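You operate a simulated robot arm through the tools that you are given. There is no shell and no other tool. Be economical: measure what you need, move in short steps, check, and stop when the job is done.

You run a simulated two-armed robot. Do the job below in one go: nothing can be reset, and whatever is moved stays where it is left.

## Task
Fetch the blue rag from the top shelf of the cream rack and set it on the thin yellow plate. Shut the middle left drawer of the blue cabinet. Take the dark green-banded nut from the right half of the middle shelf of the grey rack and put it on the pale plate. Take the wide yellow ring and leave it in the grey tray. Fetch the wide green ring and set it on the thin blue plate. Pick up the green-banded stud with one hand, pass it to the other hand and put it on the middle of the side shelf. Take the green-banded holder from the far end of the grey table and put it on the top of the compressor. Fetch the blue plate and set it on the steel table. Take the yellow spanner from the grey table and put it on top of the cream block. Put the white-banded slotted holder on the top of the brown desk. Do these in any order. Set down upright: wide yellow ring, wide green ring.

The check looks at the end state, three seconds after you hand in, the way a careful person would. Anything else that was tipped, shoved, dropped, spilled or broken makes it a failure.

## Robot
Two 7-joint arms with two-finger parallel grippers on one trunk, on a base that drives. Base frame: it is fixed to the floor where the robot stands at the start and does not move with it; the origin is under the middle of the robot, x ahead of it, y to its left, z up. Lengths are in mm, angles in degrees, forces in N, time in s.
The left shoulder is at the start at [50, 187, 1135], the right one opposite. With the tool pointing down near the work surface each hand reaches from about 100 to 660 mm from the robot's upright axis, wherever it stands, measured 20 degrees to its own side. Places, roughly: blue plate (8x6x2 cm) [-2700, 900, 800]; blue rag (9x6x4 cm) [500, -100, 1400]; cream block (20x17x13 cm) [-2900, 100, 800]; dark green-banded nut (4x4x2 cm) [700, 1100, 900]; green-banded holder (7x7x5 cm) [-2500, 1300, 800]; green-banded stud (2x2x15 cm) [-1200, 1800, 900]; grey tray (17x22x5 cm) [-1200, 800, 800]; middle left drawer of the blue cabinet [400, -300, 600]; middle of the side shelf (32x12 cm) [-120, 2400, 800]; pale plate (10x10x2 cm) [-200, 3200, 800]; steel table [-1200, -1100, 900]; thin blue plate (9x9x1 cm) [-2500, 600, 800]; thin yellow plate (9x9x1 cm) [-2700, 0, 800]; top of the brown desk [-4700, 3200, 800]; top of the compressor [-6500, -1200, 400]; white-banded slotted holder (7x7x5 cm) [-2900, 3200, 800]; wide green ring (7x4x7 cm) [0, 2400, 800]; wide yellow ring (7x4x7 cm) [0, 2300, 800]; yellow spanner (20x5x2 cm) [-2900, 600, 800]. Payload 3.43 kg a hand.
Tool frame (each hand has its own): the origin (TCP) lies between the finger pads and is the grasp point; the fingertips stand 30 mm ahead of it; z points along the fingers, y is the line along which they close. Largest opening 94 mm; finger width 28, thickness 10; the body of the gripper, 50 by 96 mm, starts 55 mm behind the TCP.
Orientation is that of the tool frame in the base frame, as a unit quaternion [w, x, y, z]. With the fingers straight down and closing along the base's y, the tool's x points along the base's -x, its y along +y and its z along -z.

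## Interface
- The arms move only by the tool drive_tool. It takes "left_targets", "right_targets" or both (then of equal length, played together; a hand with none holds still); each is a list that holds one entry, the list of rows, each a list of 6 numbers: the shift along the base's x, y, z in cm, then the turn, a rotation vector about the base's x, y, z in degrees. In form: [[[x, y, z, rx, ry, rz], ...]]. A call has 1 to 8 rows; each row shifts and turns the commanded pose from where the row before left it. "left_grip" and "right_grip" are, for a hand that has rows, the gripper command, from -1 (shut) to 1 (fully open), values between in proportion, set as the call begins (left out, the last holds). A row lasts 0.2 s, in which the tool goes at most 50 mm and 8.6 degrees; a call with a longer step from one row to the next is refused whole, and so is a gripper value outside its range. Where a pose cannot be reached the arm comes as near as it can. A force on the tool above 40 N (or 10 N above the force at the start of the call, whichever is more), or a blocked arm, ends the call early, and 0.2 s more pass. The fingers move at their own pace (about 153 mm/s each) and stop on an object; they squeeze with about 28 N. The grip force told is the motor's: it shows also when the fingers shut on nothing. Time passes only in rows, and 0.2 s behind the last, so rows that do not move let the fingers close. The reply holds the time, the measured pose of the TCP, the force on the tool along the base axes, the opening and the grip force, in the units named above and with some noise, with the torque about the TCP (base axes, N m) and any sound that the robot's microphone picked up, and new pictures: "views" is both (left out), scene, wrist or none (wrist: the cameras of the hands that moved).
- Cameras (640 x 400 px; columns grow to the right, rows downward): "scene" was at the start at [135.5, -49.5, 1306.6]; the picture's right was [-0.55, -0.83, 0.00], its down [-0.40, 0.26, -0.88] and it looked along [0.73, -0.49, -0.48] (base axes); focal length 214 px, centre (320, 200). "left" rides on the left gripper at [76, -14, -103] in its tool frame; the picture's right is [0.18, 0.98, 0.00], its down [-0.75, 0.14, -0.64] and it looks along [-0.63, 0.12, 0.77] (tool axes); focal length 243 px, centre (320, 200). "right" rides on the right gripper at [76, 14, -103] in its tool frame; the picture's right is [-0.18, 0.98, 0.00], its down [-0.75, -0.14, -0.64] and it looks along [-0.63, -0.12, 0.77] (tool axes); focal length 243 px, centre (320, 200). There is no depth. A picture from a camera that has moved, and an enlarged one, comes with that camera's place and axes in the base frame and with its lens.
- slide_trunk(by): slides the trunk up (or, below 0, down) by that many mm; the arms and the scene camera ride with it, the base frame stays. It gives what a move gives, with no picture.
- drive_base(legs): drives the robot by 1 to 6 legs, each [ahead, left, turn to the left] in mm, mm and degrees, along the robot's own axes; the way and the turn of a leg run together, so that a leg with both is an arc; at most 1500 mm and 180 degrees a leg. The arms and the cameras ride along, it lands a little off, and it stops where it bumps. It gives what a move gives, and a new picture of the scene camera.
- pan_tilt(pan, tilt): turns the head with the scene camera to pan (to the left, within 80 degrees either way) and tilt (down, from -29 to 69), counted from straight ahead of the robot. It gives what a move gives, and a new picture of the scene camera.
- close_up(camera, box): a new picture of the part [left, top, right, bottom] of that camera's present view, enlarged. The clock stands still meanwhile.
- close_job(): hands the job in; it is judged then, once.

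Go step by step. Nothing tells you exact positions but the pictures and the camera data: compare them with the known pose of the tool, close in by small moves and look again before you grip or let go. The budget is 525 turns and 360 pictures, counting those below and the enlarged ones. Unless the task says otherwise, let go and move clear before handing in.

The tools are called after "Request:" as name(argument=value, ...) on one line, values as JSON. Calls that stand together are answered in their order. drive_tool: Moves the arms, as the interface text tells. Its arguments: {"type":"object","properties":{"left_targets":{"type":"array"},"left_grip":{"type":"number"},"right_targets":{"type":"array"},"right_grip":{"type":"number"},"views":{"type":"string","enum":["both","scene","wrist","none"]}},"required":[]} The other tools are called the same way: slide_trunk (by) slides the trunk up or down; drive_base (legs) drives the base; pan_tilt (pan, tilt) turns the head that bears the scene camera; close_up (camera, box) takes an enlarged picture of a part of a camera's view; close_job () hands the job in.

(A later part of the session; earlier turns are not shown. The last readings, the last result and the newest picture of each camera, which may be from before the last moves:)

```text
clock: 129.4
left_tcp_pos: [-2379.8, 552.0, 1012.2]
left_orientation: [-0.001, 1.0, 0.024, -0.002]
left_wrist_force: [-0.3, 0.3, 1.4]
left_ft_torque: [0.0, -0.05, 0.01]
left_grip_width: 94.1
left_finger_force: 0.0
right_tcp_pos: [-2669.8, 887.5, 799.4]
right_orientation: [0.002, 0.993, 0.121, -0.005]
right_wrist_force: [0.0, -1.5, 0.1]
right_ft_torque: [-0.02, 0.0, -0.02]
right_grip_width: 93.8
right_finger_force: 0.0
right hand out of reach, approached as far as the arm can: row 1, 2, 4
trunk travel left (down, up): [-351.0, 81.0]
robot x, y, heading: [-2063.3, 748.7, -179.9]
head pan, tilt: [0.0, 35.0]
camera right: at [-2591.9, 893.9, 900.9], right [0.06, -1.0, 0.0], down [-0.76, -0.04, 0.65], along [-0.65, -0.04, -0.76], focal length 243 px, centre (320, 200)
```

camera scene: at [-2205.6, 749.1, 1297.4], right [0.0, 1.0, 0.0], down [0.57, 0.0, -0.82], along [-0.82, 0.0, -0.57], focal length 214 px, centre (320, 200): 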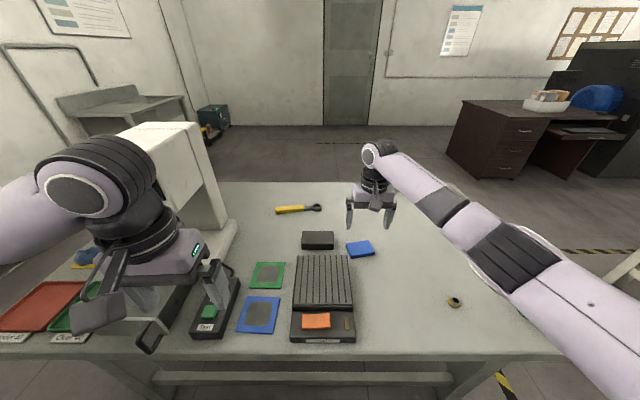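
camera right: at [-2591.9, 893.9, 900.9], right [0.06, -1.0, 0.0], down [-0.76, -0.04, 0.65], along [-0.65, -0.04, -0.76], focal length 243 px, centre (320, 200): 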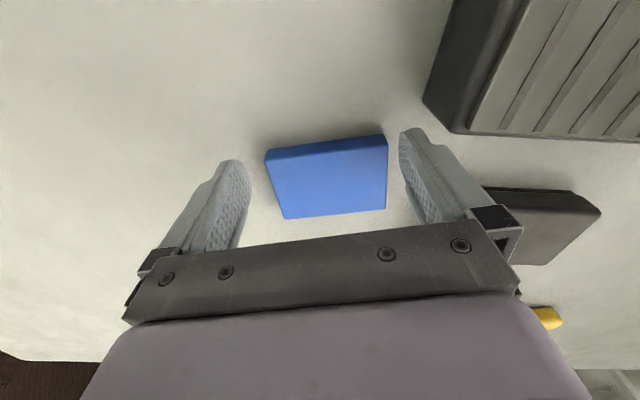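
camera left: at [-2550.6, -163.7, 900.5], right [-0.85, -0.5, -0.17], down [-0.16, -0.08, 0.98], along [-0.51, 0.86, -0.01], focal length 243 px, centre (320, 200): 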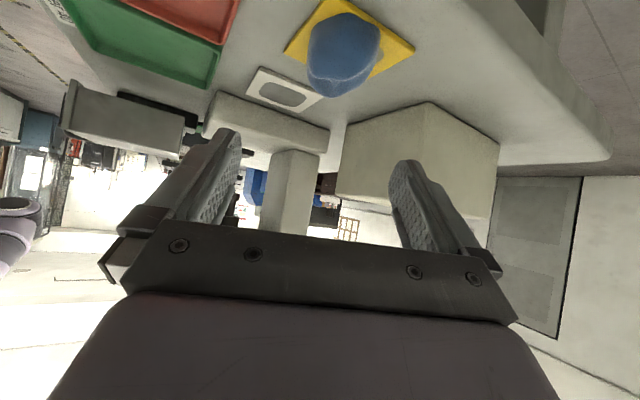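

At the reach limit; lift, lower the trunk 80 mm and drive 25 mm closer for better reach.

Request:
drive_tool(right_targets=[[[0, 0, 4, 0, 0, 0], [0, 0, 4, 0, 0, 0], [0, 0, 3, 0, 0, 0]]], views="none")

Request:
slide_trunk(by=-80)

Request:
drive_base(legs=[[25, 0, 0]])

Request:
close_up(camera="right", box=[0, 0, 640, 400])

```text
clock: 130.2
left_tcp_pos: [-2379.0, 552.4, 1011.8]
left_orientation: [-0.001, 1.0, 0.023, -0.001]
left_wrist_force: [0.5, -0.2, 0.1]
left_ft_torque: [-0.01, -0.02, -0.03]
left_grip_width: 93.9
left_finger_force: 0.0
right_tcp_pos: [-2685.5, 883.3, 906.7]
right_orientation: [0.001, 0.993, 0.121, -0.004]
right_wrist_force: [-0.2, 0.2, -0.3]
right_ft_torque: [0.03, 0.01, 0.02]
right_grip_width: 94.0
right_finger_force: 0.1
right hand out of reach, approached as far as the arm can: row 1, 2
trunk travel left (down, up): [-351.0, 81.0]
robot x, y, heading: [-2058.0, 750.8, -180.0]
head pan, tilt: [0.0, 35.0]
```

```text
clock: 131.4
left_tcp_pos: [-2379.6, 552.2, 933.1]
left_orientation: [-0.001, 1.0, 0.023, -0.003]
left_wrist_force: [-0.3, 0.4, 0.7]
left_ft_torque: [0.02, 0.01, 0.04]
left_grip_width: 94.0
left_finger_force: 0.1
right_tcp_pos: [-2685.6, 883.7, 826.5]
right_orientation: [0.001, 0.993, 0.121, -0.005]
right_wrist_force: [0.3, -0.5, -0.1]
right_ft_torque: [0.0, 0.01, 0.01]
right_grip_width: 93.9
right_finger_force: 0.0
trunk travel left (down, up): [-271.0, 161.0]
robot x, y, heading: [-2058.8, 748.2, -179.8]
head pan, tilt: [0.0, 35.0]
```

```text
clock: 132.2
left_tcp_pos: [-2404.7, 552.8, 932.7]
left_orientation: [-0.001, 1.0, 0.023, -0.002]
left_wrist_force: [-0.4, 0.7, 0.1]
left_ft_torque: [0.0, -0.04, 0.01]
left_grip_width: 93.8
left_finger_force: 0.1
right_tcp_pos: [-2710.8, 883.5, 826.6]
right_orientation: [0.001, 0.993, 0.121, -0.004]
right_wrist_force: [-0.3, 0.4, -0.2]
right_ft_torque: [0.01, 0.02, 0.02]
right_grip_width: 94.2
right_finger_force: 0.0
trunk travel left (down, up): [-271.0, 161.0]
robot x, y, heading: [-2088.0, 750.2, -179.6]
head pan, tilt: [0.0, 35.0]
camera scene: at [-2230.8, 749.5, 1217.3], right [0.0, 1.0, 0.0], down [0.57, 0.0, -0.82], along [-0.82, 0.0, -0.57], focal length 214 px, centre (320, 200)
```

scene: 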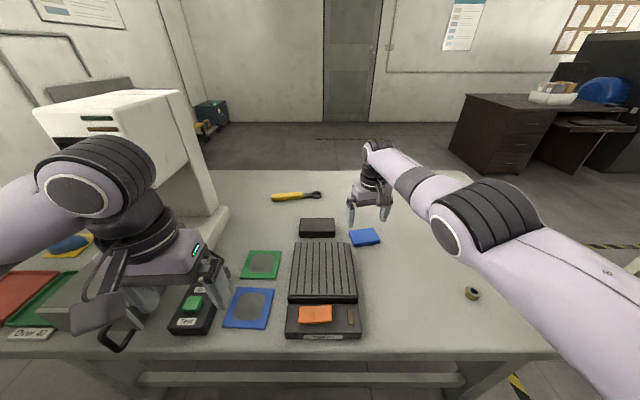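

```text
1.00 times, centred on (320, 200) of right (not enlarged: the box is as wide or as high as the picture)
camera zoom: at [-2633.1, 889.5, 929.0], right [0.06, -1.0, 0.0], down [-0.76, -0.04, 0.65], along [-0.65, -0.04, -0.76], focal length 243 px, centre (320, 200)
```

zoom: 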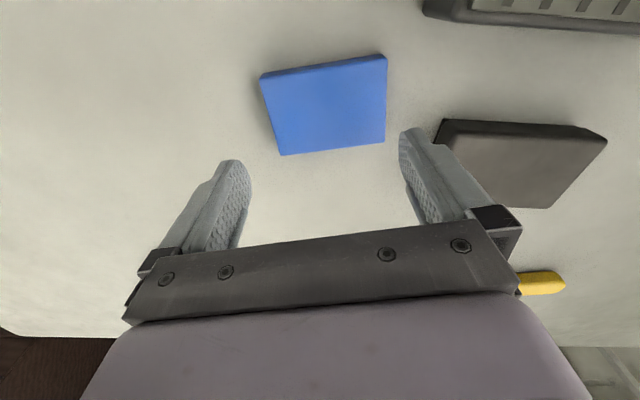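

Request:
drive_tool(right_targets=[[[2.3, -0.3, 0, 0, 0, 0], [0, 0, -1.5, 0, 0, 0], [0, 0, -1.2, 0, 0, 0], [0, 0, 0, 0, 0, 0]]], views="wrist")

```text
clock: 133.2
left_tcp_pos: [-2405.0, 551.5, 932.9]
left_orientation: [-0.001, 1.0, 0.024, -0.001]
left_wrist_force: [-0.5, -0.6, 0.1]
left_ft_torque: [0.02, -0.02, 0.02]
left_grip_width: 93.7
left_finger_force: 0.1
right_tcp_pos: [-2707.1, 878.9, 799.4]
right_orientation: [0.002, 0.993, 0.121, -0.003]
right_wrist_force: [0.1, -0.2, -0.7]
right_ft_torque: [-0.02, 0.03, 0.04]
right_grip_width: 94.0
right_finger_force: 0.1
right hand out of reach, approached as far as the arm can: row 1
trunk travel left (down, up): [-271.0, 161.0]
robot x, y, heading: [-2088.3, 750.6, -179.8]
head pan, tilt: [0.0, 35.0]
camera right: at [-2629.6, 885.3, 901.1], right [0.06, -1.0, 0.0], down [-0.76, -0.04, 0.65], along [-0.65, -0.04, -0.76], focal length 243 px, centre (320, 200)
```

right: 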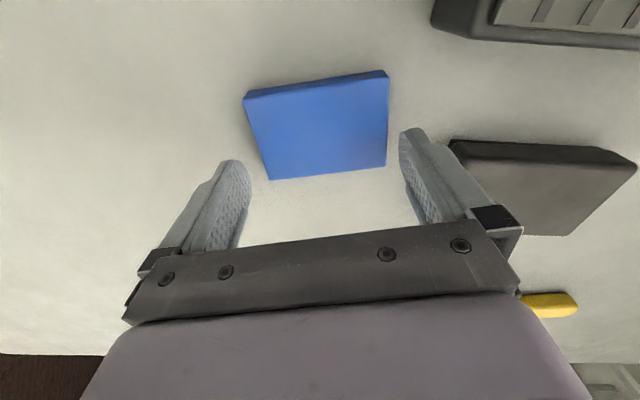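

Request:
drive_tool(right_targets=[[[1, 0.1, 0, 0, 0, 0], [1, 0.1, 0, 0, 0, 0], [0, 0, -0.8, 0, 0, 0], [0, 0, 0, 0, 0, 0]]], views="wrist")

```text
clock: 134.2
left_tcp_pos: [-2405.4, 552.3, 933.7]
left_orientation: [-0.001, 1.0, 0.023, -0.001]
left_wrist_force: [0.1, 0.5, -0.2]
left_ft_torque: [-0.03, 0.04, -0.04]
left_grip_width: 93.9
left_finger_force: 0.1
right_tcp_pos: [-2706.8, 880.0, 791.7]
right_orientation: [0.001, 0.993, 0.121, -0.005]
right_wrist_force: [-0.2, 0.7, 0.9]
right_ft_torque: [0.01, -0.03, -0.01]
right_grip_width: 94.1
right_finger_force: 0.0
right hand out of reach, approached as far as the arm can: row 1, 2
trunk travel left (down, up): [-271.0, 161.0]
robot x, y, heading: [-2086.9, 752.5, -179.9]
head pan, tilt: [0.0, 35.0]
camera right: at [-2629.3, 885.9, 893.1], right [0.06, -1.0, 0.0], down [-0.76, -0.04, 0.65], along [-0.65, -0.04, -0.76], focal length 243 px, centre (320, 200)
```

right: 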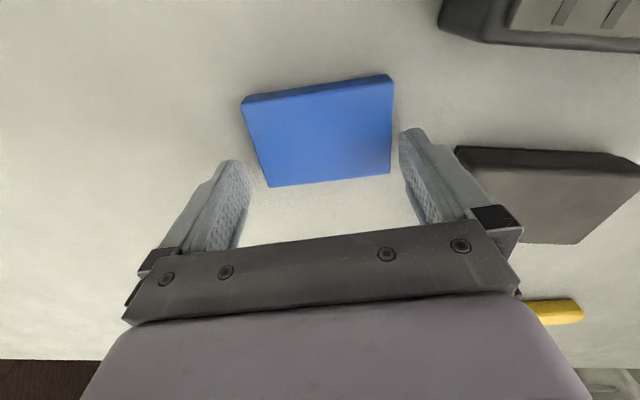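

Request:
drive_tool(right_targets=[[[1, 0, 0, 0, 0, 0], [1, 0, 0, 0, 0, 0], [0, 0, 0, 0, 0, 0]]], views="none")

```text
clock: 135.0
left_tcp_pos: [-2404.3, 552.8, 933.5]
left_orientation: [-0.001, 1.0, 0.024, -0.001]
left_wrist_force: [0.8, -0.2, 0.9]
left_ft_torque: [0.02, 0.02, 0.01]
left_grip_width: 93.8
left_finger_force: 0.1
right_tcp_pos: [-2705.4, 879.6, 790.2]
right_orientation: [0.001, 0.993, 0.121, -0.004]
right_wrist_force: [0.5, 0.1, 0.6]
right_ft_torque: [0.03, 0.02, 0.02]
right_grip_width: 94.1
right_finger_force: 0.2
right hand out of reach, approached as far as the arm can: row 1, 2
trunk travel left (down, up): [-271.0, 161.0]
robot x, y, heading: [-2081.9, 748.3, -180.1]
head pan, tilt: [0.0, 35.0]
```

The arm won't retract in this posture; use the base to shift back 19 mm instead.

Request:
drive_base(legs=[[-19, 0, 0]])

Request:
close_up(camera="right", box=[0, 0, 640, 400])

```text
clock: 135.8
left_tcp_pos: [-2385.3, 552.2, 932.8]
left_orientation: [0.0, 1.0, 0.023, 0.0]
left_wrist_force: [0.6, 0.5, 0.3]
left_ft_torque: [0.02, 0.0, -0.03]
left_grip_width: 93.8
left_finger_force: 0.1
right_tcp_pos: [-2686.7, 879.4, 790.4]
right_orientation: [0.001, 0.993, 0.121, -0.004]
right_wrist_force: [0.0, 0.2, -0.3]
right_ft_torque: [-0.02, 0.03, 0.04]
right_grip_width: 94.2
right_finger_force: 0.0
trunk travel left (down, up): [-271.0, 161.0]
robot x, y, heading: [-2066.5, 754.9, -179.7]
head pan, tilt: [0.0, 35.0]
camera scene: at [-2211.2, 749.5, 1217.5], right [0.0, 1.0, 0.0], down [0.57, 0.0, -0.82], along [-0.82, 0.0, -0.57], focal length 214 px, centre (320, 200)
```

scene: 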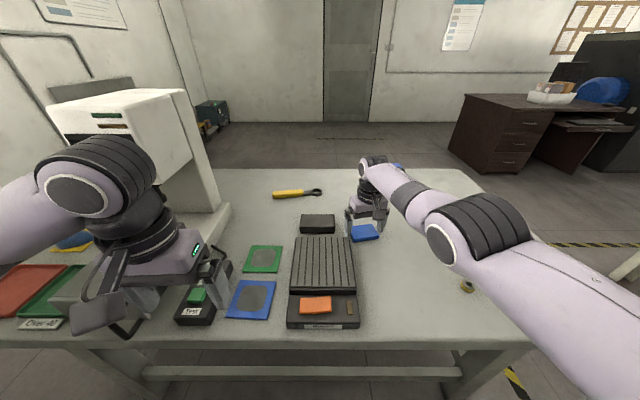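

```text
1.00 times, centred on (320, 200) of right (not enlarged: the box is as wide or as high as the picture)
camera zoom: at [-2609.2, 884.8, 893.1], right [0.06, -1.0, 0.0], down [-0.76, -0.04, 0.65], along [-0.65, -0.04, -0.76], focal length 243 px, centre (320, 200)
```

zoom: 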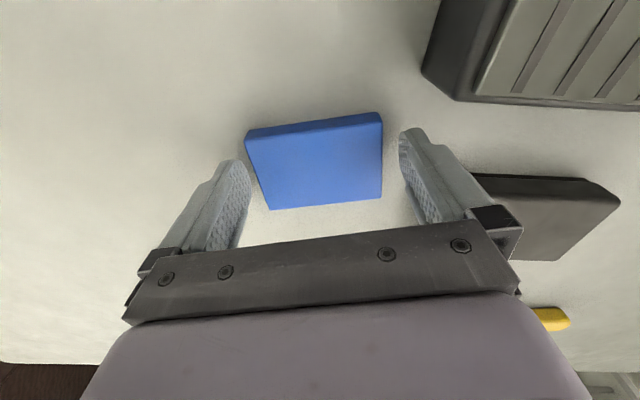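

Plate lies between the fingertips. Close.

Request:
drive_tool(right_targets=[[[0, 0, 0, 0, 0, 0], [0, 0, 0, 0, 0, 0], [0, 0, 0, 0, 0, 0]]], right_grip=-1, views="wrist")

```text
clock: 136.6
left_tcp_pos: [-2386.1, 552.4, 931.9]
left_orientation: [-0.001, 1.0, 0.024, -0.002]
left_wrist_force: [-0.3, 0.4, 0.2]
left_ft_torque: [-0.01, 0.01, -0.03]
left_grip_width: 94.0
left_finger_force: 0.1
right_tcp_pos: [-2686.7, 879.4, 790.9]
right_orientation: [0.001, 0.993, 0.121, -0.004]
right_wrist_force: [-0.7, 1.1, 0.0]
right_ft_torque: [0.2, 0.07, -0.03]
right_grip_width: 80.3
right_finger_force: 27.7
trunk travel left (down, up): [-271.0, 161.0]
robot x, y, heading: [-2068.5, 749.5, -179.8]
head pan, tilt: [0.0, 35.0]
camera right: at [-2609.5, 885.0, 892.9], right [0.06, -1.0, 0.0], down [-0.76, -0.04, 0.65], along [-0.65, -0.04, -0.76], focal length 243 px, centre (320, 200)
```

right: 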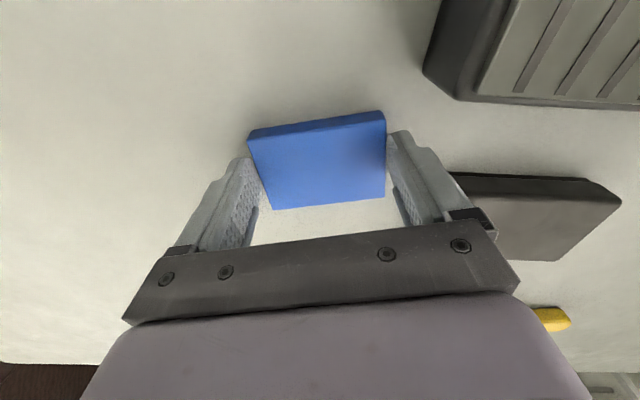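

Gripped at 80 mm. Lift with the trunk, then back off and go to the steel table.

Request:
slide_trunk(by=160)

Request:
drive_base(legs=[[-170, 0, 0], [0, 850, 0]])

Request:
drive_tool(right_targets=[[[4, 0, 0, 0, 0, 0], [4, 0, 0, 0, 0, 0], [4, 0, 0, 0, 0, 0], [4, 0, 0, 0, 0, 0], [4, 0, 0, 0, 0, 0], [3, 0, 0, 0, 0, 0]]], views="wrist")

```text
clock: 138.4
left_tcp_pos: [-2385.9, 552.1, 1092.6]
left_orientation: [-0.001, 1.0, 0.024, -0.002]
left_wrist_force: [0.4, 0.9, 0.6]
left_ft_torque: [0.0, 0.01, -0.04]
left_grip_width: 94.1
left_finger_force: 0.1
right_tcp_pos: [-2687.1, 878.9, 949.4]
right_orientation: [0.001, 0.993, 0.121, -0.003]
right_wrist_force: [0.1, 0.0, -3.8]
right_ft_torque: [-0.01, 0.0, 0.02]
right_grip_width: 80.3
right_finger_force: 28.0
trunk travel left (down, up): [-431.0, 1.0]
robot x, y, heading: [-2065.7, 746.8, -180.0]
head pan, tilt: [0.0, 35.0]
```

```text
clock: 147.4
left_tcp_pos: [-2227.8, -297.9, 1092.3]
left_orientation: [0.0, 1.0, 0.013, -0.001]
left_wrist_force: [-0.4, 0.4, -0.2]
left_ft_torque: [0.0, 0.0, 0.02]
left_grip_width: 93.9
left_finger_force: 0.1
right_tcp_pos: [-2519.6, 36.0, 950.1]
right_orientation: [0.002, 0.994, 0.11, -0.003]
right_wrist_force: [0.3, 0.2, -4.2]
right_ft_torque: [-0.02, -0.02, 0.02]
right_grip_width: 79.7
right_finger_force: 27.9
trunk travel left (down, up): [-431.0, 1.0]
robot x, y, heading: [-1903.7, -108.2, 179.0]
head pan, tilt: [0.0, 35.0]
camera scene: at [-2048.8, -103.8, 1377.4], right [0.02, 1.0, 0.0], down [0.57, -0.01, -0.82], along [-0.82, 0.02, -0.57], focal length 214 px, centre (320, 200)
```

scene: 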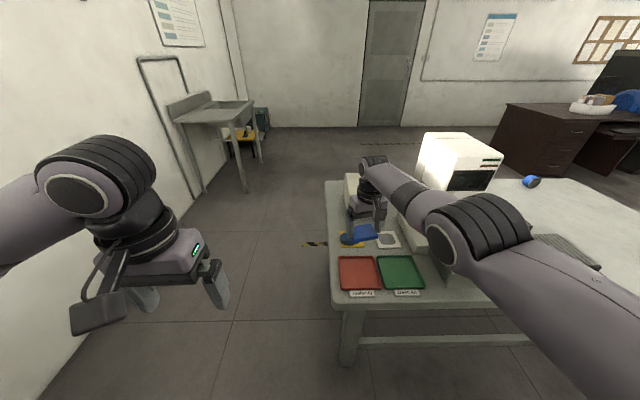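

```text
clock: 148.8
left_tcp_pos: [-2227.5, -297.0, 1092.6]
left_orientation: [-0.001, 1.0, 0.013, -0.002]
left_wrist_force: [-0.1, 0.4, 0.4]
left_ft_torque: [0.02, -0.01, 0.0]
left_grip_width: 93.9
left_finger_force: 0.2
right_tcp_pos: [-2520.4, 34.5, 950.4]
right_orientation: [0.001, 0.994, 0.111, -0.004]
right_wrist_force: [-0.1, -0.4, -2.5]
right_ft_torque: [-0.01, -0.02, -0.05]
right_grip_width: 79.9
right_finger_force: 28.1
right hand out of reach, approached as far as the arm can: row 1, 2, 3, 4, 5, 6
trunk travel left (down, up): [-431.0, 1.0]
robot x, y, heading: [-1904.0, -107.9, 178.7]
head pan, tilt: [0.0, 35.0]
camera right: at [-2443.5, 40.1, 1052.7], right [0.04, -1.0, 0.0], down [-0.76, -0.03, 0.65], along [-0.65, -0.03, -0.76], focal length 243 px, centre (320, 200)
```

right: 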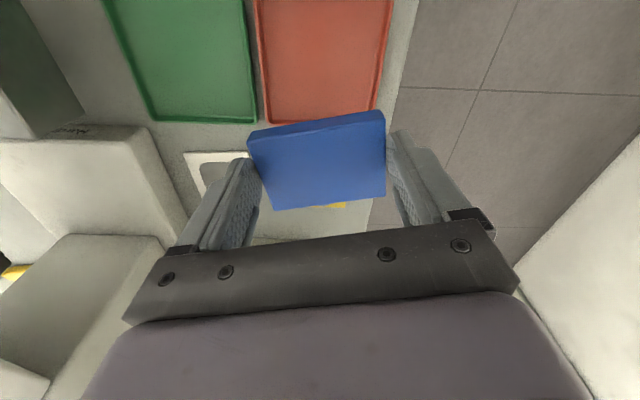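

The right arm refuses to retract along x; try moving it up and sideways to free its posture.

Request:
drive_tool(right_targets=[[[0, 0, 3, 0, 0, 0], [0, 0, 3, 0, 0, 0], [0, 0, 3, 0, 0, 0], [2, 0, 2, 0, 0, 0], [2, 0, 0, 0, 0, 0]]], views="none")

```text
clock: 150.0
left_tcp_pos: [-2228.0, -297.8, 1092.1]
left_orientation: [-0.001, 1.0, 0.013, -0.001]
left_wrist_force: [-0.4, -0.6, 0.5]
left_ft_torque: [0.03, -0.01, -0.02]
left_grip_width: 93.9
left_finger_force: 0.0
right_tcp_pos: [-2523.4, 32.5, 1063.2]
right_orientation: [0.001, 0.994, 0.11, -0.001]
right_wrist_force: [0.2, -0.1, -3.2]
right_ft_torque: [0.0, -0.01, -0.01]
right_grip_width: 79.8
right_finger_force: 28.4
right hand out of reach, approached as far as the arm can: row 3, 4, 5
trunk travel left (down, up): [-431.0, 1.0]
robot x, y, heading: [-1904.6, -109.4, 178.9]
head pan, tilt: [0.0, 35.0]
```

Request:
drive_tool(right_targets=[[[0, 3, 0, 0, 0, -4], [0, 3, 0, 0, 0, -4], [0, 3, 0, 0, 0, -4], [0, 3, 0, 0, 0, 0], [1, 2, -2, 0, 0, 0], [1, 2, -2, 0, 0, 0]]], views="scene")

```text
clock: 151.4
left_tcp_pos: [-2226.8, -295.9, 1093.2]
left_orientation: [-0.001, 1.0, 0.013, -0.001]
left_wrist_force: [0.1, -0.4, 0.4]
left_ft_torque: [-0.04, 0.01, 0.01]
left_grip_width: 93.9
left_finger_force: 0.0
right_tcp_pos: [-2533.9, 191.3, 1025.6]
right_orientation: [0.001, 1.0, 0.006, -0.003]
right_wrist_force: [-1.1, -0.2, -3.5]
right_ft_torque: [-0.03, -0.01, 0.0]
right_grip_width: 80.0
right_finger_force: 27.8
right hand out of reach, approached as far as the arm can: row 1, 2, 5, 6
trunk travel left (down, up): [-431.0, 1.0]
robot x, y, heading: [-1904.5, -109.6, 178.9]
head pan, tilt: [0.0, 35.0]
camera scene: at [-2048.9, -103.0, 1377.4], right [0.02, 1.0, 0.0], down [0.57, -0.01, -0.82], along [-0.82, 0.02, -0.57], focal length 214 px, centre (320, 200)
```

scene: 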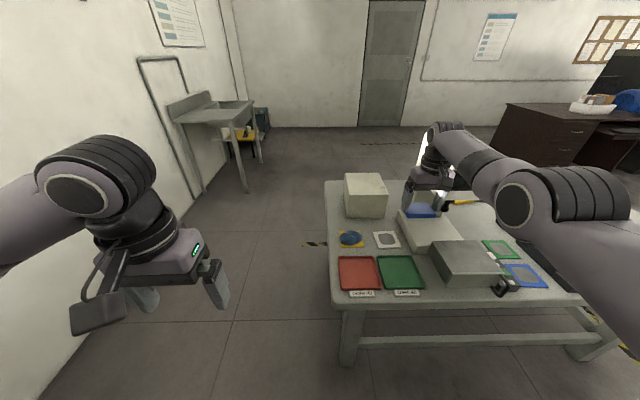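

Back the base away from the microscope before freeing the arm.

Request:
drive_base(legs=[[-350, 0, 0]])

Request:
drive_tool(right_targets=[[[3, 0, 0, 0, 0, 0], [3, 0, 0, 0, 0, 0], [3, 0, 0, 0, 0, 0], [3, 0, 0, 0, 0, 0], [0, 0, 0, 0, 0, 0]]], views="none")

```text
clock: 153.7
left_tcp_pos: [-1878.7, -303.0, 1093.9]
left_orientation: [-0.001, 1.0, 0.008, -0.002]
left_wrist_force: [0.2, 0.7, 0.7]
left_ft_torque: [0.01, 0.03, -0.04]
left_grip_width: 94.1
left_finger_force: 0.1
right_tcp_pos: [-2180.5, 188.5, 1026.6]
right_orientation: [0.001, 1.0, 0.0, -0.002]
right_wrist_force: [-0.1, -0.3, -3.2]
right_ft_torque: [-0.02, 0.0, 0.01]
right_grip_width: 79.7
right_finger_force: 28.0
trunk travel left (down, up): [-431.0, 1.0]
robot x, y, heading: [-1556.4, -115.1, 178.6]
head pan, tilt: [0.0, 35.0]
camera scene: at [-1698.3, -110.6, 1377.4], right [0.03, 1.0, 0.0], down [0.57, -0.02, -0.82], along [-0.82, 0.02, -0.57], focal length 214 px, centre (320, 200)
```

scene: 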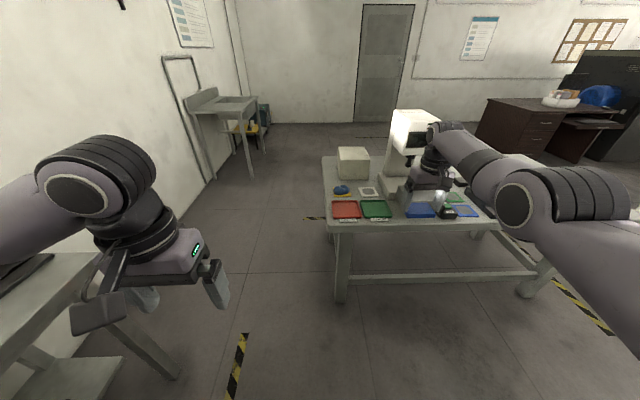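

```text
clock: 154.9
left_tcp_pos: [-1878.1, -302.6, 1092.7]
left_orientation: [-0.001, 1.0, 0.009, -0.002]
left_wrist_force: [-0.1, 0.8, 0.4]
left_ft_torque: [-0.01, 0.01, 0.02]
left_grip_width: 93.9
left_finger_force: 0.0
right_tcp_pos: [-2182.8, 189.0, 1026.6]
right_orientation: [0.002, 1.0, 0.001, -0.003]
right_wrist_force: [-0.3, 0.1, -3.8]
right_ft_torque: [0.01, 0.01, 0.01]
right_grip_width: 79.8
right_finger_force: 28.5
right hand out of reach, approached as far as the arm can: row 1, 2, 3, 4
trunk travel left (down, up): [-431.0, 1.0]
robot x, y, heading: [-1554.8, -113.9, 178.2]
head pan, tilt: [0.0, 35.0]
```

Request:
drive_tool(right_targets=[[[0, -4, 0, 0, 0, 0], [0, -4, 0, 0, 0, 0], [0, -3, -3, 0, 0, 0], [0, 0, -4, 0, 0, 0], [2, 0, -3, 0, 0, 0], [2, 0, -2, 0, 0, 0], [2, 0, 0, 0, 0, 0], [2, 0, 0, 0, 0, 0]]], views="none")

```text
clock: 156.7
left_tcp_pos: [-1880.0, -302.1, 1092.7]
left_orientation: [0.0, 1.0, 0.009, -0.001]
left_wrist_force: [-0.4, 0.0, -0.3]
left_ft_torque: [-0.02, 0.0, -0.02]
left_grip_width: 94.1
left_finger_force: 0.1
right_tcp_pos: [-2166.3, 71.1, 896.7]
right_orientation: [0.0, 1.0, 0.001, -0.002]
right_wrist_force: [-0.4, 0.5, -3.3]
right_ft_torque: [-0.01, -0.02, 0.03]
right_grip_width: 79.8
right_finger_force: 28.6
right hand out of reach, approached as far as the arm can: row 4, 5, 6, 7, 8
trunk travel left (down, up): [-431.0, 1.0]
robot x, y, heading: [-1552.0, -114.4, 178.3]
head pan, tilt: [0.0, 35.0]
```

The arm seems stretched straight (singular). Try breaking out by pitching the hand, which forces the wrist inward.

Request:
drive_tool(right_targets=[[[2, 0, 2, 0, 8, 0], [2, 0, 2, 0, 8, 0], [2, 0, 2, 0, 8, 0], [2, 0, 2, 0, 8, 0], [4, 0, 0, 0, 0, 0], [4, 0, 0, 0, 0, 0]]], views="scene")

```text
clock: 158.1
left_tcp_pos: [-1879.6, -303.1, 1092.0]
left_orientation: [0.0, 1.0, 0.009, -0.002]
left_wrist_force: [-0.2, 0.8, 0.5]
left_ft_torque: [-0.01, -0.01, 0.02]
left_grip_width: 93.8
left_finger_force: 0.0
right_tcp_pos: [-2261.5, 39.6, 930.1]
right_orientation: [0.0, 0.961, 0.002, -0.278]
right_wrist_force: [0.3, 1.0, -3.4]
right_ft_torque: [-0.02, -0.09, -0.03]
right_grip_width: 79.8
right_finger_force: 28.2
right hand out of reach, approached as far as the arm can: row 1, 2, 3, 4, 5, 6
trunk travel left (down, up): [-431.0, 1.0]
robot x, y, heading: [-1553.7, -115.1, 178.3]
head pan, tilt: [0.0, 35.0]
camera scene: at [-1699.0, -110.7, 1377.3], right [0.03, 1.0, 0.0], down [0.57, -0.02, -0.82], along [-0.82, 0.02, -0.57], focal length 214 px, centre (320, 200)
```

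scene: 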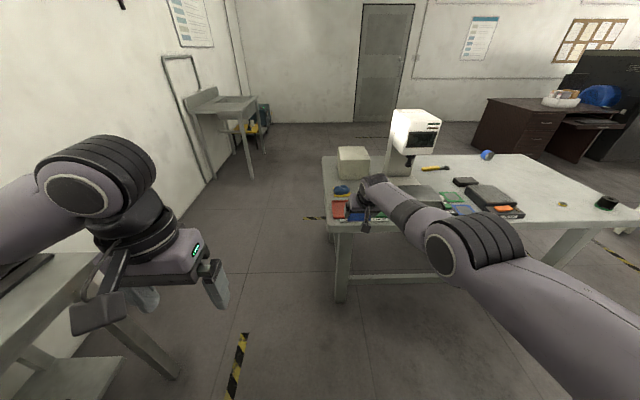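

Request:
drive_tool(right_targets=[[[4, 0, 0, 0, -8, 0], [4, 0, 0, 0, -8, 0], [4, 0, 0, 0, -8, 0], [4, 0, 0, 0, -8, 0], [4, 2, 2, 0, 0, 0], [4, 2, 2, 0, 0, 0], [4, 2, 2, 0, 0, 0], [4, 2, 2, 0, 0, 0]]], views="none")

```text
clock: 159.9
left_tcp_pos: [-1879.0, -303.4, 1091.5]
left_orientation: [-0.001, 1.0, 0.009, -0.002]
left_wrist_force: [0.9, -0.3, -0.3]
left_ft_torque: [-0.02, -0.03, -0.03]
left_grip_width: 93.9
left_finger_force: 0.1
right_tcp_pos: [-2178.1, 77.3, 968.9]
right_orientation: [0.0, 1.0, 0.001, -0.001]
right_wrist_force: [0.0, 0.4, -4.2]
right_ft_torque: [0.0, -0.01, 0.02]
right_grip_width: 79.7
right_finger_force: 28.0
right hand out of reach, approached as far as the arm can: row 1, 2, 3, 4, 5, 6, 7, 8
trunk travel left (down, up): [-431.0, 1.0]
robot x, y, heading: [-1554.0, -115.3, 178.5]
head pan, tilt: [0.0, 35.0]
```

Request:
drive_tool(right_targets=[[[2, 0, 4.5, 0, 0, 0], [2, 0, 4.5, 0, 0, 0], [2, 0, 4.5, 0, 0, 0], [2, 0, 4.5, 0, 0, 0]]], views="none")

Request:
drive_tool(right_targets=[[[2, -4.5, 0, 0, 0, 0], [2, -4.5, 0, 0, 0, 0], [2, -4.5, 0, 0, 0, 0], [2, -4.5, 0, 0, 0, 0]]], views="none")

Request:
drive_tool(right_targets=[[[2, 4.5, 0, 0, 0, 0], [2, 4.5, 0, 0, 0, 0], [2, 4.5, 0, 0, 0, 0], [2, 4.5, 0, 0, 0, 0], [2, 4.5, 0, 0, 0, 0], [2, 4.5, 0, 0, 0, 0], [2, 4.5, 0, 0, 0, 0], [2, 4.5, 0, 0, 0, 0]]], views="none")

```text
clock: 160.9
left_tcp_pos: [-1877.7, -302.6, 1092.9]
left_orientation: [-0.001, 1.0, 0.009, -0.002]
left_wrist_force: [0.0, 0.8, -0.5]
left_ft_torque: [-0.02, 0.02, -0.03]
left_grip_width: 93.8
left_finger_force: 0.1
right_tcp_pos: [-2165.2, 73.1, 1155.4]
right_orientation: [0.001, 1.0, 0.001, -0.001]
right_wrist_force: [-0.1, 0.0, -3.1]
right_ft_torque: [0.0, -0.02, -0.03]
right_grip_width: 79.6
right_finger_force: 27.8
right hand out of reach, approached as far as the arm can: row 1, 2, 3, 4
trunk travel left (down, up): [-431.0, 1.0]
robot x, y, heading: [-1551.4, -113.6, 178.1]
head pan, tilt: [0.0, 35.0]
```

```text
clock: 161.9
left_tcp_pos: [-1880.2, -303.2, 1091.6]
left_orientation: [-0.002, 1.0, 0.008, -0.001]
left_wrist_force: [-0.7, 0.3, -0.4]
left_ft_torque: [0.0, -0.01, -0.02]
left_grip_width: 94.1
left_finger_force: 0.0
right_tcp_pos: [-2112.1, -102.3, 1161.5]
right_orientation: [0.006, 1.0, -0.012, -0.003]
right_wrist_force: [-0.4, -1.1, -3.2]
right_ft_torque: [0.0, -0.04, 0.01]
right_grip_width: 79.4
right_finger_force: 28.0
right hand out of reach, approached as far as the arm can: row 1, 2
trunk travel left (down, up): [-431.0, 1.0]
robot x, y, heading: [-1555.3, -111.3, 178.3]
head pan, tilt: [0.0, 35.0]
```

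```text
clock: 163.7
left_tcp_pos: [-1878.9, -302.8, 1092.9]
left_orientation: [-0.001, 1.0, 0.009, -0.001]
left_wrist_force: [-0.3, 0.2, 0.5]
left_ft_torque: [0.02, 0.02, 0.0]
left_grip_width: 94.1
left_finger_force: 0.1
right_tcp_pos: [-2110.6, -101.2, 1156.5]
right_orientation: [0.001, 1.0, -0.011, -0.002]
right_wrist_force: [1.1, 0.6, -2.5]
right_ft_torque: [-0.02, -0.02, -0.03]
right_grip_width: 79.5
right_finger_force: 28.1
right hand out of reach, approached as far as the arm can: row 1, 2, 3, 4, 5, 6, 7, 8
trunk travel left (down, up): [-431.0, 1.0]
robot x, y, heading: [-1553.0, -118.8, 178.7]
head pan, tilt: [0.0, 35.0]
```

Request:
drive_tool(right_targets=[[[3, 0, 0, 0, 0, 0], [3, 0, 0, 0, 0, 0], [3, 0, -2, 0, 0, 0], [3, 0, -2, 0, 0, 0]]], views="scene")

```text
clock: 164.7
left_tcp_pos: [-1878.0, -303.5, 1092.5]
left_orientation: [0.0, 1.0, 0.008, -0.002]
left_wrist_force: [0.2, -0.5, 0.2]
left_ft_torque: [0.01, -0.01, -0.02]
left_grip_width: 93.9
left_finger_force: 0.1
right_tcp_pos: [-2112.0, -101.8, 1158.0]
right_orientation: [0.0, 1.0, -0.011, -0.001]
right_wrist_force: [-0.9, 0.4, -4.0]
right_ft_torque: [0.03, -0.01, 0.0]
right_grip_width: 79.7
right_finger_force: 28.2
right hand out of reach, approached as far as the arm can: row 1, 2, 3, 4
trunk travel left (down, up): [-431.0, 1.0]
robot x, y, heading: [-1551.9, -119.5, 178.2]
head pan, tilt: [0.0, 35.0]
camera scene: at [-1698.8, -110.7, 1377.4], right [0.03, 1.0, 0.0], down [0.57, -0.02, -0.82], along [-0.82, 0.02, -0.57], focal length 214 px, centre (320, 200)
```

scene: 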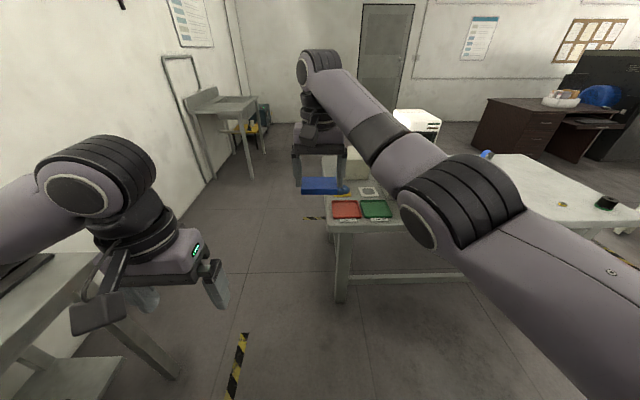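

Request:
drive_tool(right_targets=[[[0, 4, 0, 0, 0, 0], [0, 4, 0, 0, 0, 0]]], views="none")

Request:
drive_tool(right_targets=[[[0, 0, -4, 0, 0, 0], [0, 0, -4, 0, 0, 0], [0, 0, -4, 0, 0, 0], [0, 0, -4, 0, 0, 0]]], views="none")

Request:
drive_tool(right_targets=[[[0, 0, 0, 0, 0, 8], [0, 0, 0, 0, 0, 8], [0, 0, 0, 0, 0, 8], [0, 0, 0, 0, 0, 8]]], views="none")

```text
clock: 165.3
left_tcp_pos: [-1878.1, -301.6, 1093.0]
left_orientation: [-0.001, 1.0, 0.009, -0.002]
left_wrist_force: [-0.4, -0.4, 0.4]
left_ft_torque: [0.01, 0.02, 0.03]
left_grip_width: 94.2
left_finger_force: 0.0
right_tcp_pos: [-2105.1, -35.4, 1157.9]
right_orientation: [0.001, 1.0, 0.003, -0.002]
right_wrist_force: [-0.1, 0.4, -3.8]
right_ft_torque: [0.01, -0.01, -0.03]
right_grip_width: 79.9
right_finger_force: 27.9
trunk travel left (down, up): [-431.0, 1.0]
robot x, y, heading: [-1553.5, -117.3, 178.4]
head pan, tilt: [0.0, 35.0]
```

```text
clock: 166.3
left_tcp_pos: [-1877.8, -302.5, 1093.0]
left_orientation: [-0.001, 1.0, 0.009, -0.002]
left_wrist_force: [0.1, 0.4, 0.3]
left_ft_torque: [0.0, 0.01, -0.01]
left_grip_width: 94.0
left_finger_force: 0.1
right_tcp_pos: [-2104.9, -32.6, 994.8]
right_orientation: [0.002, 1.0, 0.001, -0.003]
right_wrist_force: [0.0, 0.1, -3.2]
right_ft_torque: [-0.01, -0.04, 0.0]
right_grip_width: 79.9
right_finger_force: 28.3
trunk travel left (down, up): [-431.0, 1.0]
robot x, y, heading: [-1551.6, -117.1, 178.4]
head pan, tilt: [0.0, 35.0]
```

```text
clock: 167.3
left_tcp_pos: [-1878.8, -301.9, 1093.6]
left_orientation: [-0.002, 1.0, 0.008, -0.001]
left_wrist_force: [0.2, 0.5, -0.4]
left_ft_torque: [0.0, -0.01, -0.01]
left_grip_width: 94.1
left_finger_force: 0.1
right_tcp_pos: [-2106.0, -34.4, 998.9]
right_orientation: [0.001, 0.96, 0.278, -0.002]
right_wrist_force: [-0.1, -0.2, -4.4]
right_ft_torque: [0.05, -0.03, 0.0]
right_grip_width: 79.7
right_finger_force: 28.4
trunk travel left (down, up): [-431.0, 1.0]
robot x, y, heading: [-1553.0, -114.8, 178.5]
head pan, tilt: [0.0, 35.0]
```

The arm is freed from the stretch. Now retract.

Request:
drive_tool(right_targets=[[[3, 1, 0, 0, 0, -8], [3, 1, 0, 0, 0, -8], [3, 1, 0, 0, 0, -8], [3, 1, 0, 0, 0, -8], [3, 2, 0, 0, 0, 0], [3, 2, 0, 0, 0, 0]]], views="none")

```text
clock: 168.7
left_tcp_pos: [-1878.2, -301.8, 1091.6]
left_orientation: [-0.001, 1.0, 0.009, -0.003]
left_wrist_force: [-0.8, -0.5, 0.5]
left_ft_torque: [-0.01, 0.0, 0.03]
left_grip_width: 94.1
left_finger_force: 0.1
right_tcp_pos: [-1927.7, 44.8, 1000.9]
right_orientation: [0.002, 1.0, 0.001, -0.003]
right_wrist_force: [-0.6, -0.5, -2.9]
right_ft_torque: [-0.04, -0.03, -0.02]
right_grip_width: 80.0
right_finger_force: 28.7
trunk travel left (down, up): [-431.0, 1.0]
robot x, y, heading: [-1548.1, -114.2, 178.2]
head pan, tilt: [0.0, 35.0]
```

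Freed. Turn left to face the steel table.

Request:
drive_base(legs=[[0, 0, 91]])

Request:
pan_tilt(pan=0, tilt=30)

```text
clock: 172.8
left_tcp_pos: [-1381.5, -450.2, 1092.8]
left_orientation: [0.0, 0.718, 0.696, -0.002]
left_wrist_force: [-0.6, -0.8, -0.2]
left_ft_torque: [-0.02, 0.0, 0.0]
left_grip_width: 94.2
left_finger_force: 0.0
right_tcp_pos: [-1730.7, -483.1, 1001.0]
right_orientation: [0.002, 0.723, 0.691, -0.002]
right_wrist_force: [0.3, -0.1, -4.2]
right_ft_torque: [0.04, -0.02, 0.0]
right_grip_width: 79.9
right_finger_force: 28.0
trunk travel left (down, up): [-431.0, 1.0]
robot x, y, heading: [-1554.3, -116.9, -94.2]
head pan, tilt: [0.0, 35.0]
camera scene: at [-1563.1, -261.1, 1377.4], right [-1.0, 0.07, 0.0], down [0.04, 0.57, -0.82], along [-0.06, -0.82, -0.57], focal length 214 px, centre (320, 200)
```

scene: 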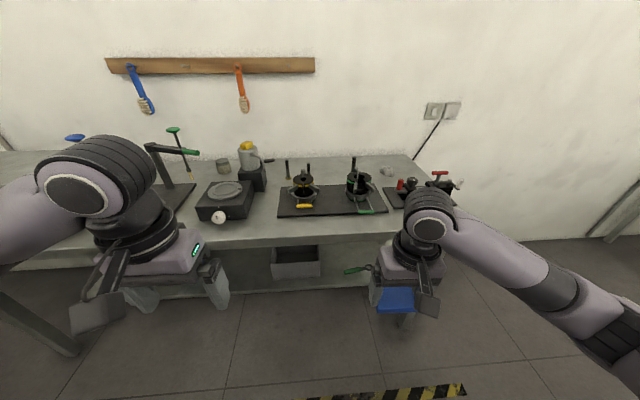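

```text
clock: 173.4
left_tcp_pos: [-1382.1, -449.8, 1092.9]
left_orientation: [0.001, 0.718, 0.696, -0.002]
left_wrist_force: [-0.7, -0.9, 0.1]
left_ft_torque: [-0.01, 0.0, 0.0]
left_grip_width: 93.9
left_finger_force: 0.0
right_tcp_pos: [-1731.6, -484.6, 999.8]
right_orientation: [0.002, 0.724, 0.69, -0.001]
right_wrist_force: [0.2, -0.3, -3.4]
right_ft_torque: [0.02, -0.01, 0.0]
right_grip_width: 79.7
right_finger_force: 27.9
trunk travel left (down, up): [-431.0, 1.0]
robot x, y, heading: [-1553.9, -117.3, -94.3]
head pan, tilt: [0.0, 30.0]
camera scene: at [-1563.4, -263.5, 1385.1], right [-1.0, 0.07, 0.0], down [0.04, 0.5, -0.87], along [-0.06, -0.86, -0.5], focal length 214 px, centre (320, 200)
```

scene: 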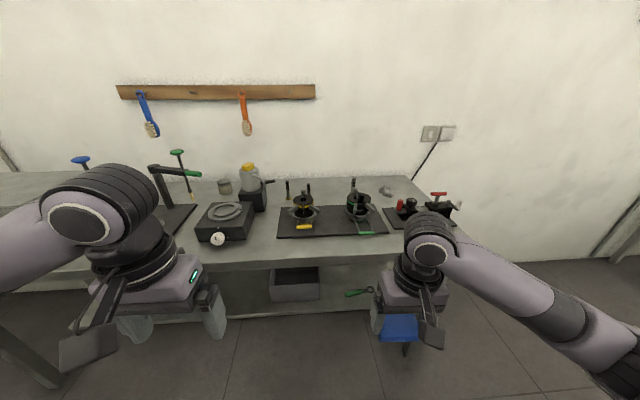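

The steel table is ahead. Zoom in to find a free spot for the blue plate.

Request:
close_up(camera="scene", box=[180, 160, 460, 290])

```text
2.29 times, centred on (320, 225) of scene
camera zoom: at [-1563.4, -263.5, 1385.1], right [-1.0, 0.07, 0.0], down [0.04, 0.5, -0.87], along [-0.06, -0.86, -0.5], focal length 490 px, centre (320, 143)
```

zoom: 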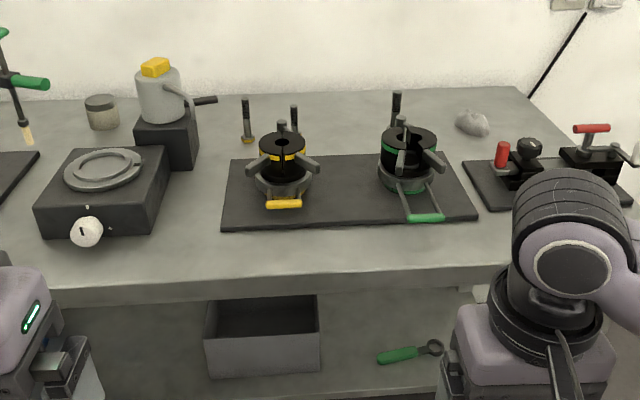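

There's a ~110 mm free strip in front of the black mat. Drive closer and bring the plate over it.

Request:
drive_base(legs=[[200, 0, 4]])

Request:
close_up(camera="right", box=[0, 0, 640, 400])

```text
clock: 175.0
left_tcp_pos: [-1368.8, -637.4, 1091.8]
left_orientation: [0.0, 0.695, 0.719, -0.001]
left_wrist_force: [-0.1, 0.2, -0.4]
left_ft_torque: [0.03, 0.03, 0.0]
left_grip_width: 94.1
left_finger_force: 0.0
right_tcp_pos: [-1715.8, -690.6, 1000.7]
right_orientation: [0.002, 0.701, 0.713, -0.001]
right_wrist_force: [0.1, -0.6, -3.8]
right_ft_torque: [0.02, 0.0, 0.01]
right_grip_width: 79.7
right_finger_force: 28.5
trunk travel left (down, up): [-431.0, 1.0]
robot x, y, heading: [-1565.3, -309.7, -90.6]
head pan, tilt: [0.0, 30.0]
camera scene: at [-1562.7, -462.2, 1385.0], right [-1.0, 0.01, 0.0], down [0.01, 0.5, -0.87], along [-0.01, -0.87, -0.5], focal length 214 px, centre (320, 200)
```

scene: 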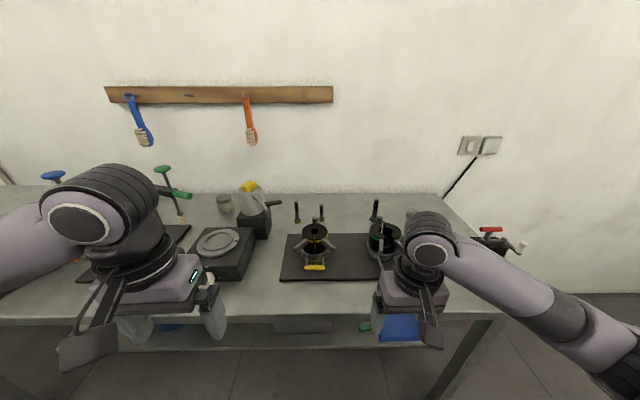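

```text
1.00 times, centred on (320, 200) of right (not enlarged: the box is as wide or as high as the picture)
camera zoom: at [-1703.5, -612.9, 1102.6], right [0.99, -0.17, 0.0], down [-0.13, -0.75, 0.64], along [-0.11, -0.64, -0.76], focal length 243 px, centre (320, 200)
```

zoom: 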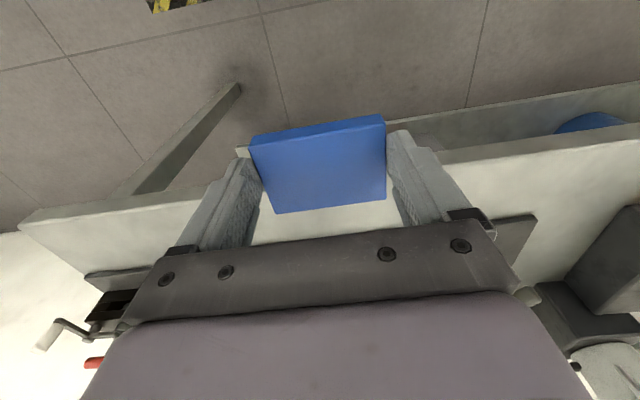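

Table height triangulates to ≈833, front edge y≈-814, mat front y≈-920. Place the plate at about (-1640, -866). Move closer and lower the trunk a bit.

Request:
drive_base(legs=[[60, 0, 0]])

Request:
slide_trunk(by=-60)

Request:
drive_tool(right_targets=[[[2, -3, -1, 0, 0, 0], [2, -3, -1, 0, 0, 0], [2, -3, -1, 0, 0, 0], [1.6, -2.6, -1, 0, 0, 0]]], views="both")

```text
clock: 176.0
left_tcp_pos: [-1371.3, -696.6, 1093.0]
left_orientation: [0.0, 0.696, 0.718, -0.001]
left_wrist_force: [0.6, 0.3, 0.0]
left_ft_torque: [0.01, 0.01, 0.01]
left_grip_width: 93.9
left_finger_force: 0.2
right_tcp_pos: [-1716.5, -751.3, 1000.2]
right_orientation: [0.002, 0.701, 0.713, -0.002]
right_wrist_force: [0.3, -0.4, -3.6]
right_ft_torque: [0.09, -0.01, -0.03]
right_grip_width: 80.1
right_finger_force: 28.0
trunk travel left (down, up): [-431.0, 1.0]
robot x, y, heading: [-1561.7, -370.7, -90.8]
head pan, tilt: [0.0, 30.0]
camera scene: at [-1563.5, -523.1, 1385.0], right [-1.0, 0.01, 0.0], down [0.01, 0.5, -0.87], along [-0.01, -0.87, -0.5], focal length 214 px, centre (320, 200)
```

scene: 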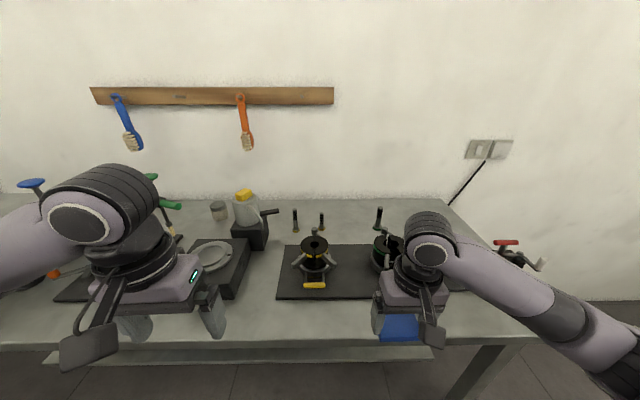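

```text
clock: 177.0
left_tcp_pos: [-1370.1, -695.8, 1033.7]
left_orientation: [0.001, 0.696, 0.718, -0.002]
left_wrist_force: [-0.1, 0.0, 0.0]
left_ft_torque: [0.0, -0.03, 0.03]
left_grip_width: 94.0
left_finger_force: 0.0
right_tcp_pos: [-1716.7, -750.7, 940.6]
right_orientation: [0.003, 0.701, 0.713, -0.001]
right_wrist_force: [-0.5, -0.2, -4.1]
right_ft_torque: [0.03, -0.01, -0.05]
right_grip_width: 79.6
right_finger_force: 27.9
trunk travel left (down, up): [-371.0, 61.0]
robot x, y, heading: [-1564.5, -371.3, -90.6]
head pan, tilt: [0.0, 30.0]
```

```text
clock: 178.0
left_tcp_pos: [-1373.2, -693.1, 1034.1]
left_orientation: [0.001, 0.696, 0.718, -0.003]
left_wrist_force: [0.6, 0.4, 0.4]
left_ft_torque: [-0.04, 0.0, -0.02]
left_grip_width: 93.8
left_finger_force: 0.1
right_tcp_pos: [-1644.7, -862.0, 899.2]
right_orientation: [-0.002, 0.701, 0.713, -0.001]
right_wrist_force: [-8.9, 24.1, 4.4]
right_ft_torque: [0.55, 0.25, -0.99]
right_grip_width: 79.9
right_finger_force: 28.7
trunk travel left (down, up): [-371.0, 61.0]
robot x, y, heading: [-1564.9, -370.8, -91.0]
head pan, tilt: [0.0, 30.0]
camera scene: at [-1564.7, -518.2, 1325.9], right [-1.0, 0.01, 0.0], down [0.01, 0.5, -0.87], along [-0.01, -0.87, -0.5], focal length 214 px, centre (320, 200)
camera right: at [-1631.0, -784.0, 1001.6], right [0.99, -0.17, 0.0], down [-0.13, -0.76, 0.64], along [-0.11, -0.63, -0.77], focal length 243 px, centre (320, 200)
```

scene: 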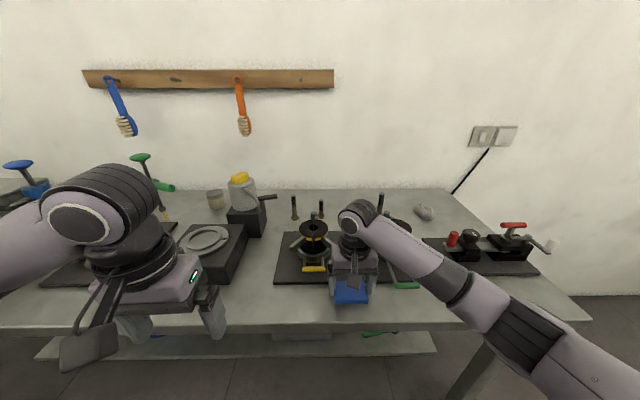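
right: 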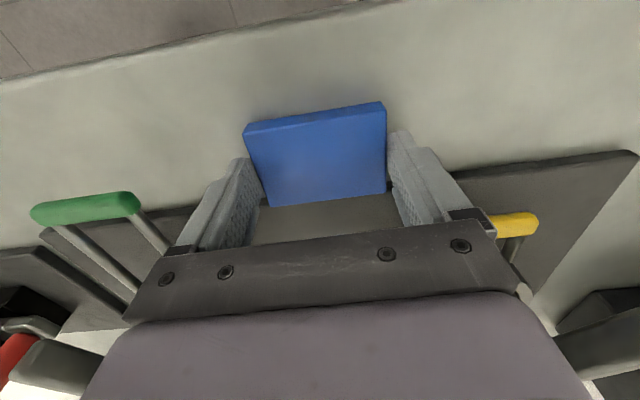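

A contact force appeared – the hand is brushing one of the fixtures on the mat. Retreat at once.

Request:
drive_tool(right_targets=[[[0, 2, 0, 0, 0, 0], [0, 3, 1, 0, 0, 0], [0, 3, 1, 0, 0, 0]]], views="both")

Request:
close_up(camera="scene", box=[250, 180, 450, 320])

```text
clock: 178.8
left_tcp_pos: [-1370.4, -696.5, 1033.3]
left_orientation: [0.0, 0.695, 0.719, -0.002]
left_wrist_force: [0.3, 0.3, -0.3]
left_ft_torque: [0.02, -0.01, -0.02]
left_grip_width: 94.0
left_finger_force: 0.0
right_tcp_pos: [-1639.9, -787.1, 920.5]
right_orientation: [0.002, 0.701, 0.713, -0.001]
right_wrist_force: [0.1, 0.0, -2.5]
right_ft_torque: [0.01, 0.0, -0.01]
right_grip_width: 79.6
right_finger_force: 28.4
trunk travel left (down, up): [-371.0, 61.0]
robot x, y, heading: [-1563.8, -374.1, -90.8]
head pan, tilt: [0.0, 30.0]
camera scene: at [-1563.5, -521.8, 1325.2], right [-1.0, 0.01, 0.0], down [0.01, 0.5, -0.87], along [-0.01, -0.87, -0.5], focal length 214 px, centre (320, 200)
camera right: at [-1628.1, -708.4, 1023.1], right [0.99, -0.17, 0.0], down [-0.13, -0.75, 0.65], along [-0.11, -0.64, -0.76], focal length 243 px, centre (320, 200)
```

scene: 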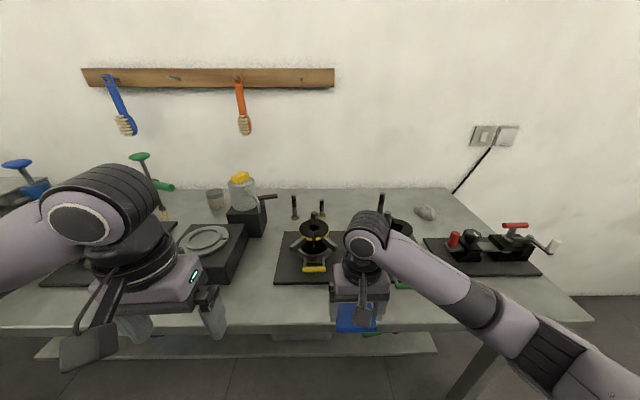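
right: 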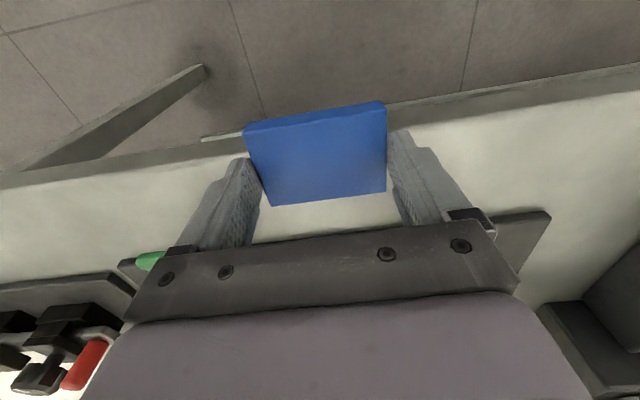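

```text
2.86 times, centred on (350, 250) of scene
camera zoom: at [-1563.5, -521.8, 1325.2], right [-1.0, 0.01, 0.0], down [0.01, 0.5, -0.87], along [-0.01, -0.87, -0.5], focal length 613 px, centre (234, 57)
```

zoom: 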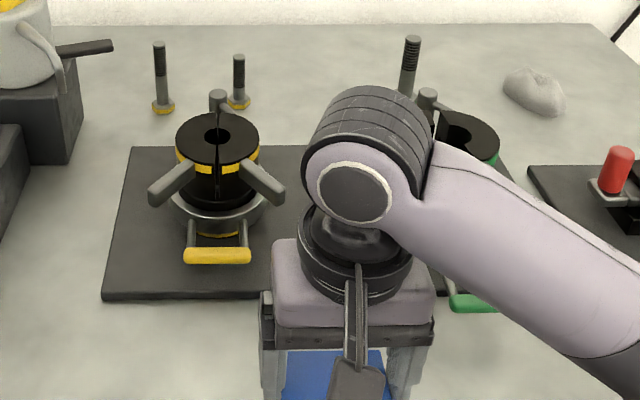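

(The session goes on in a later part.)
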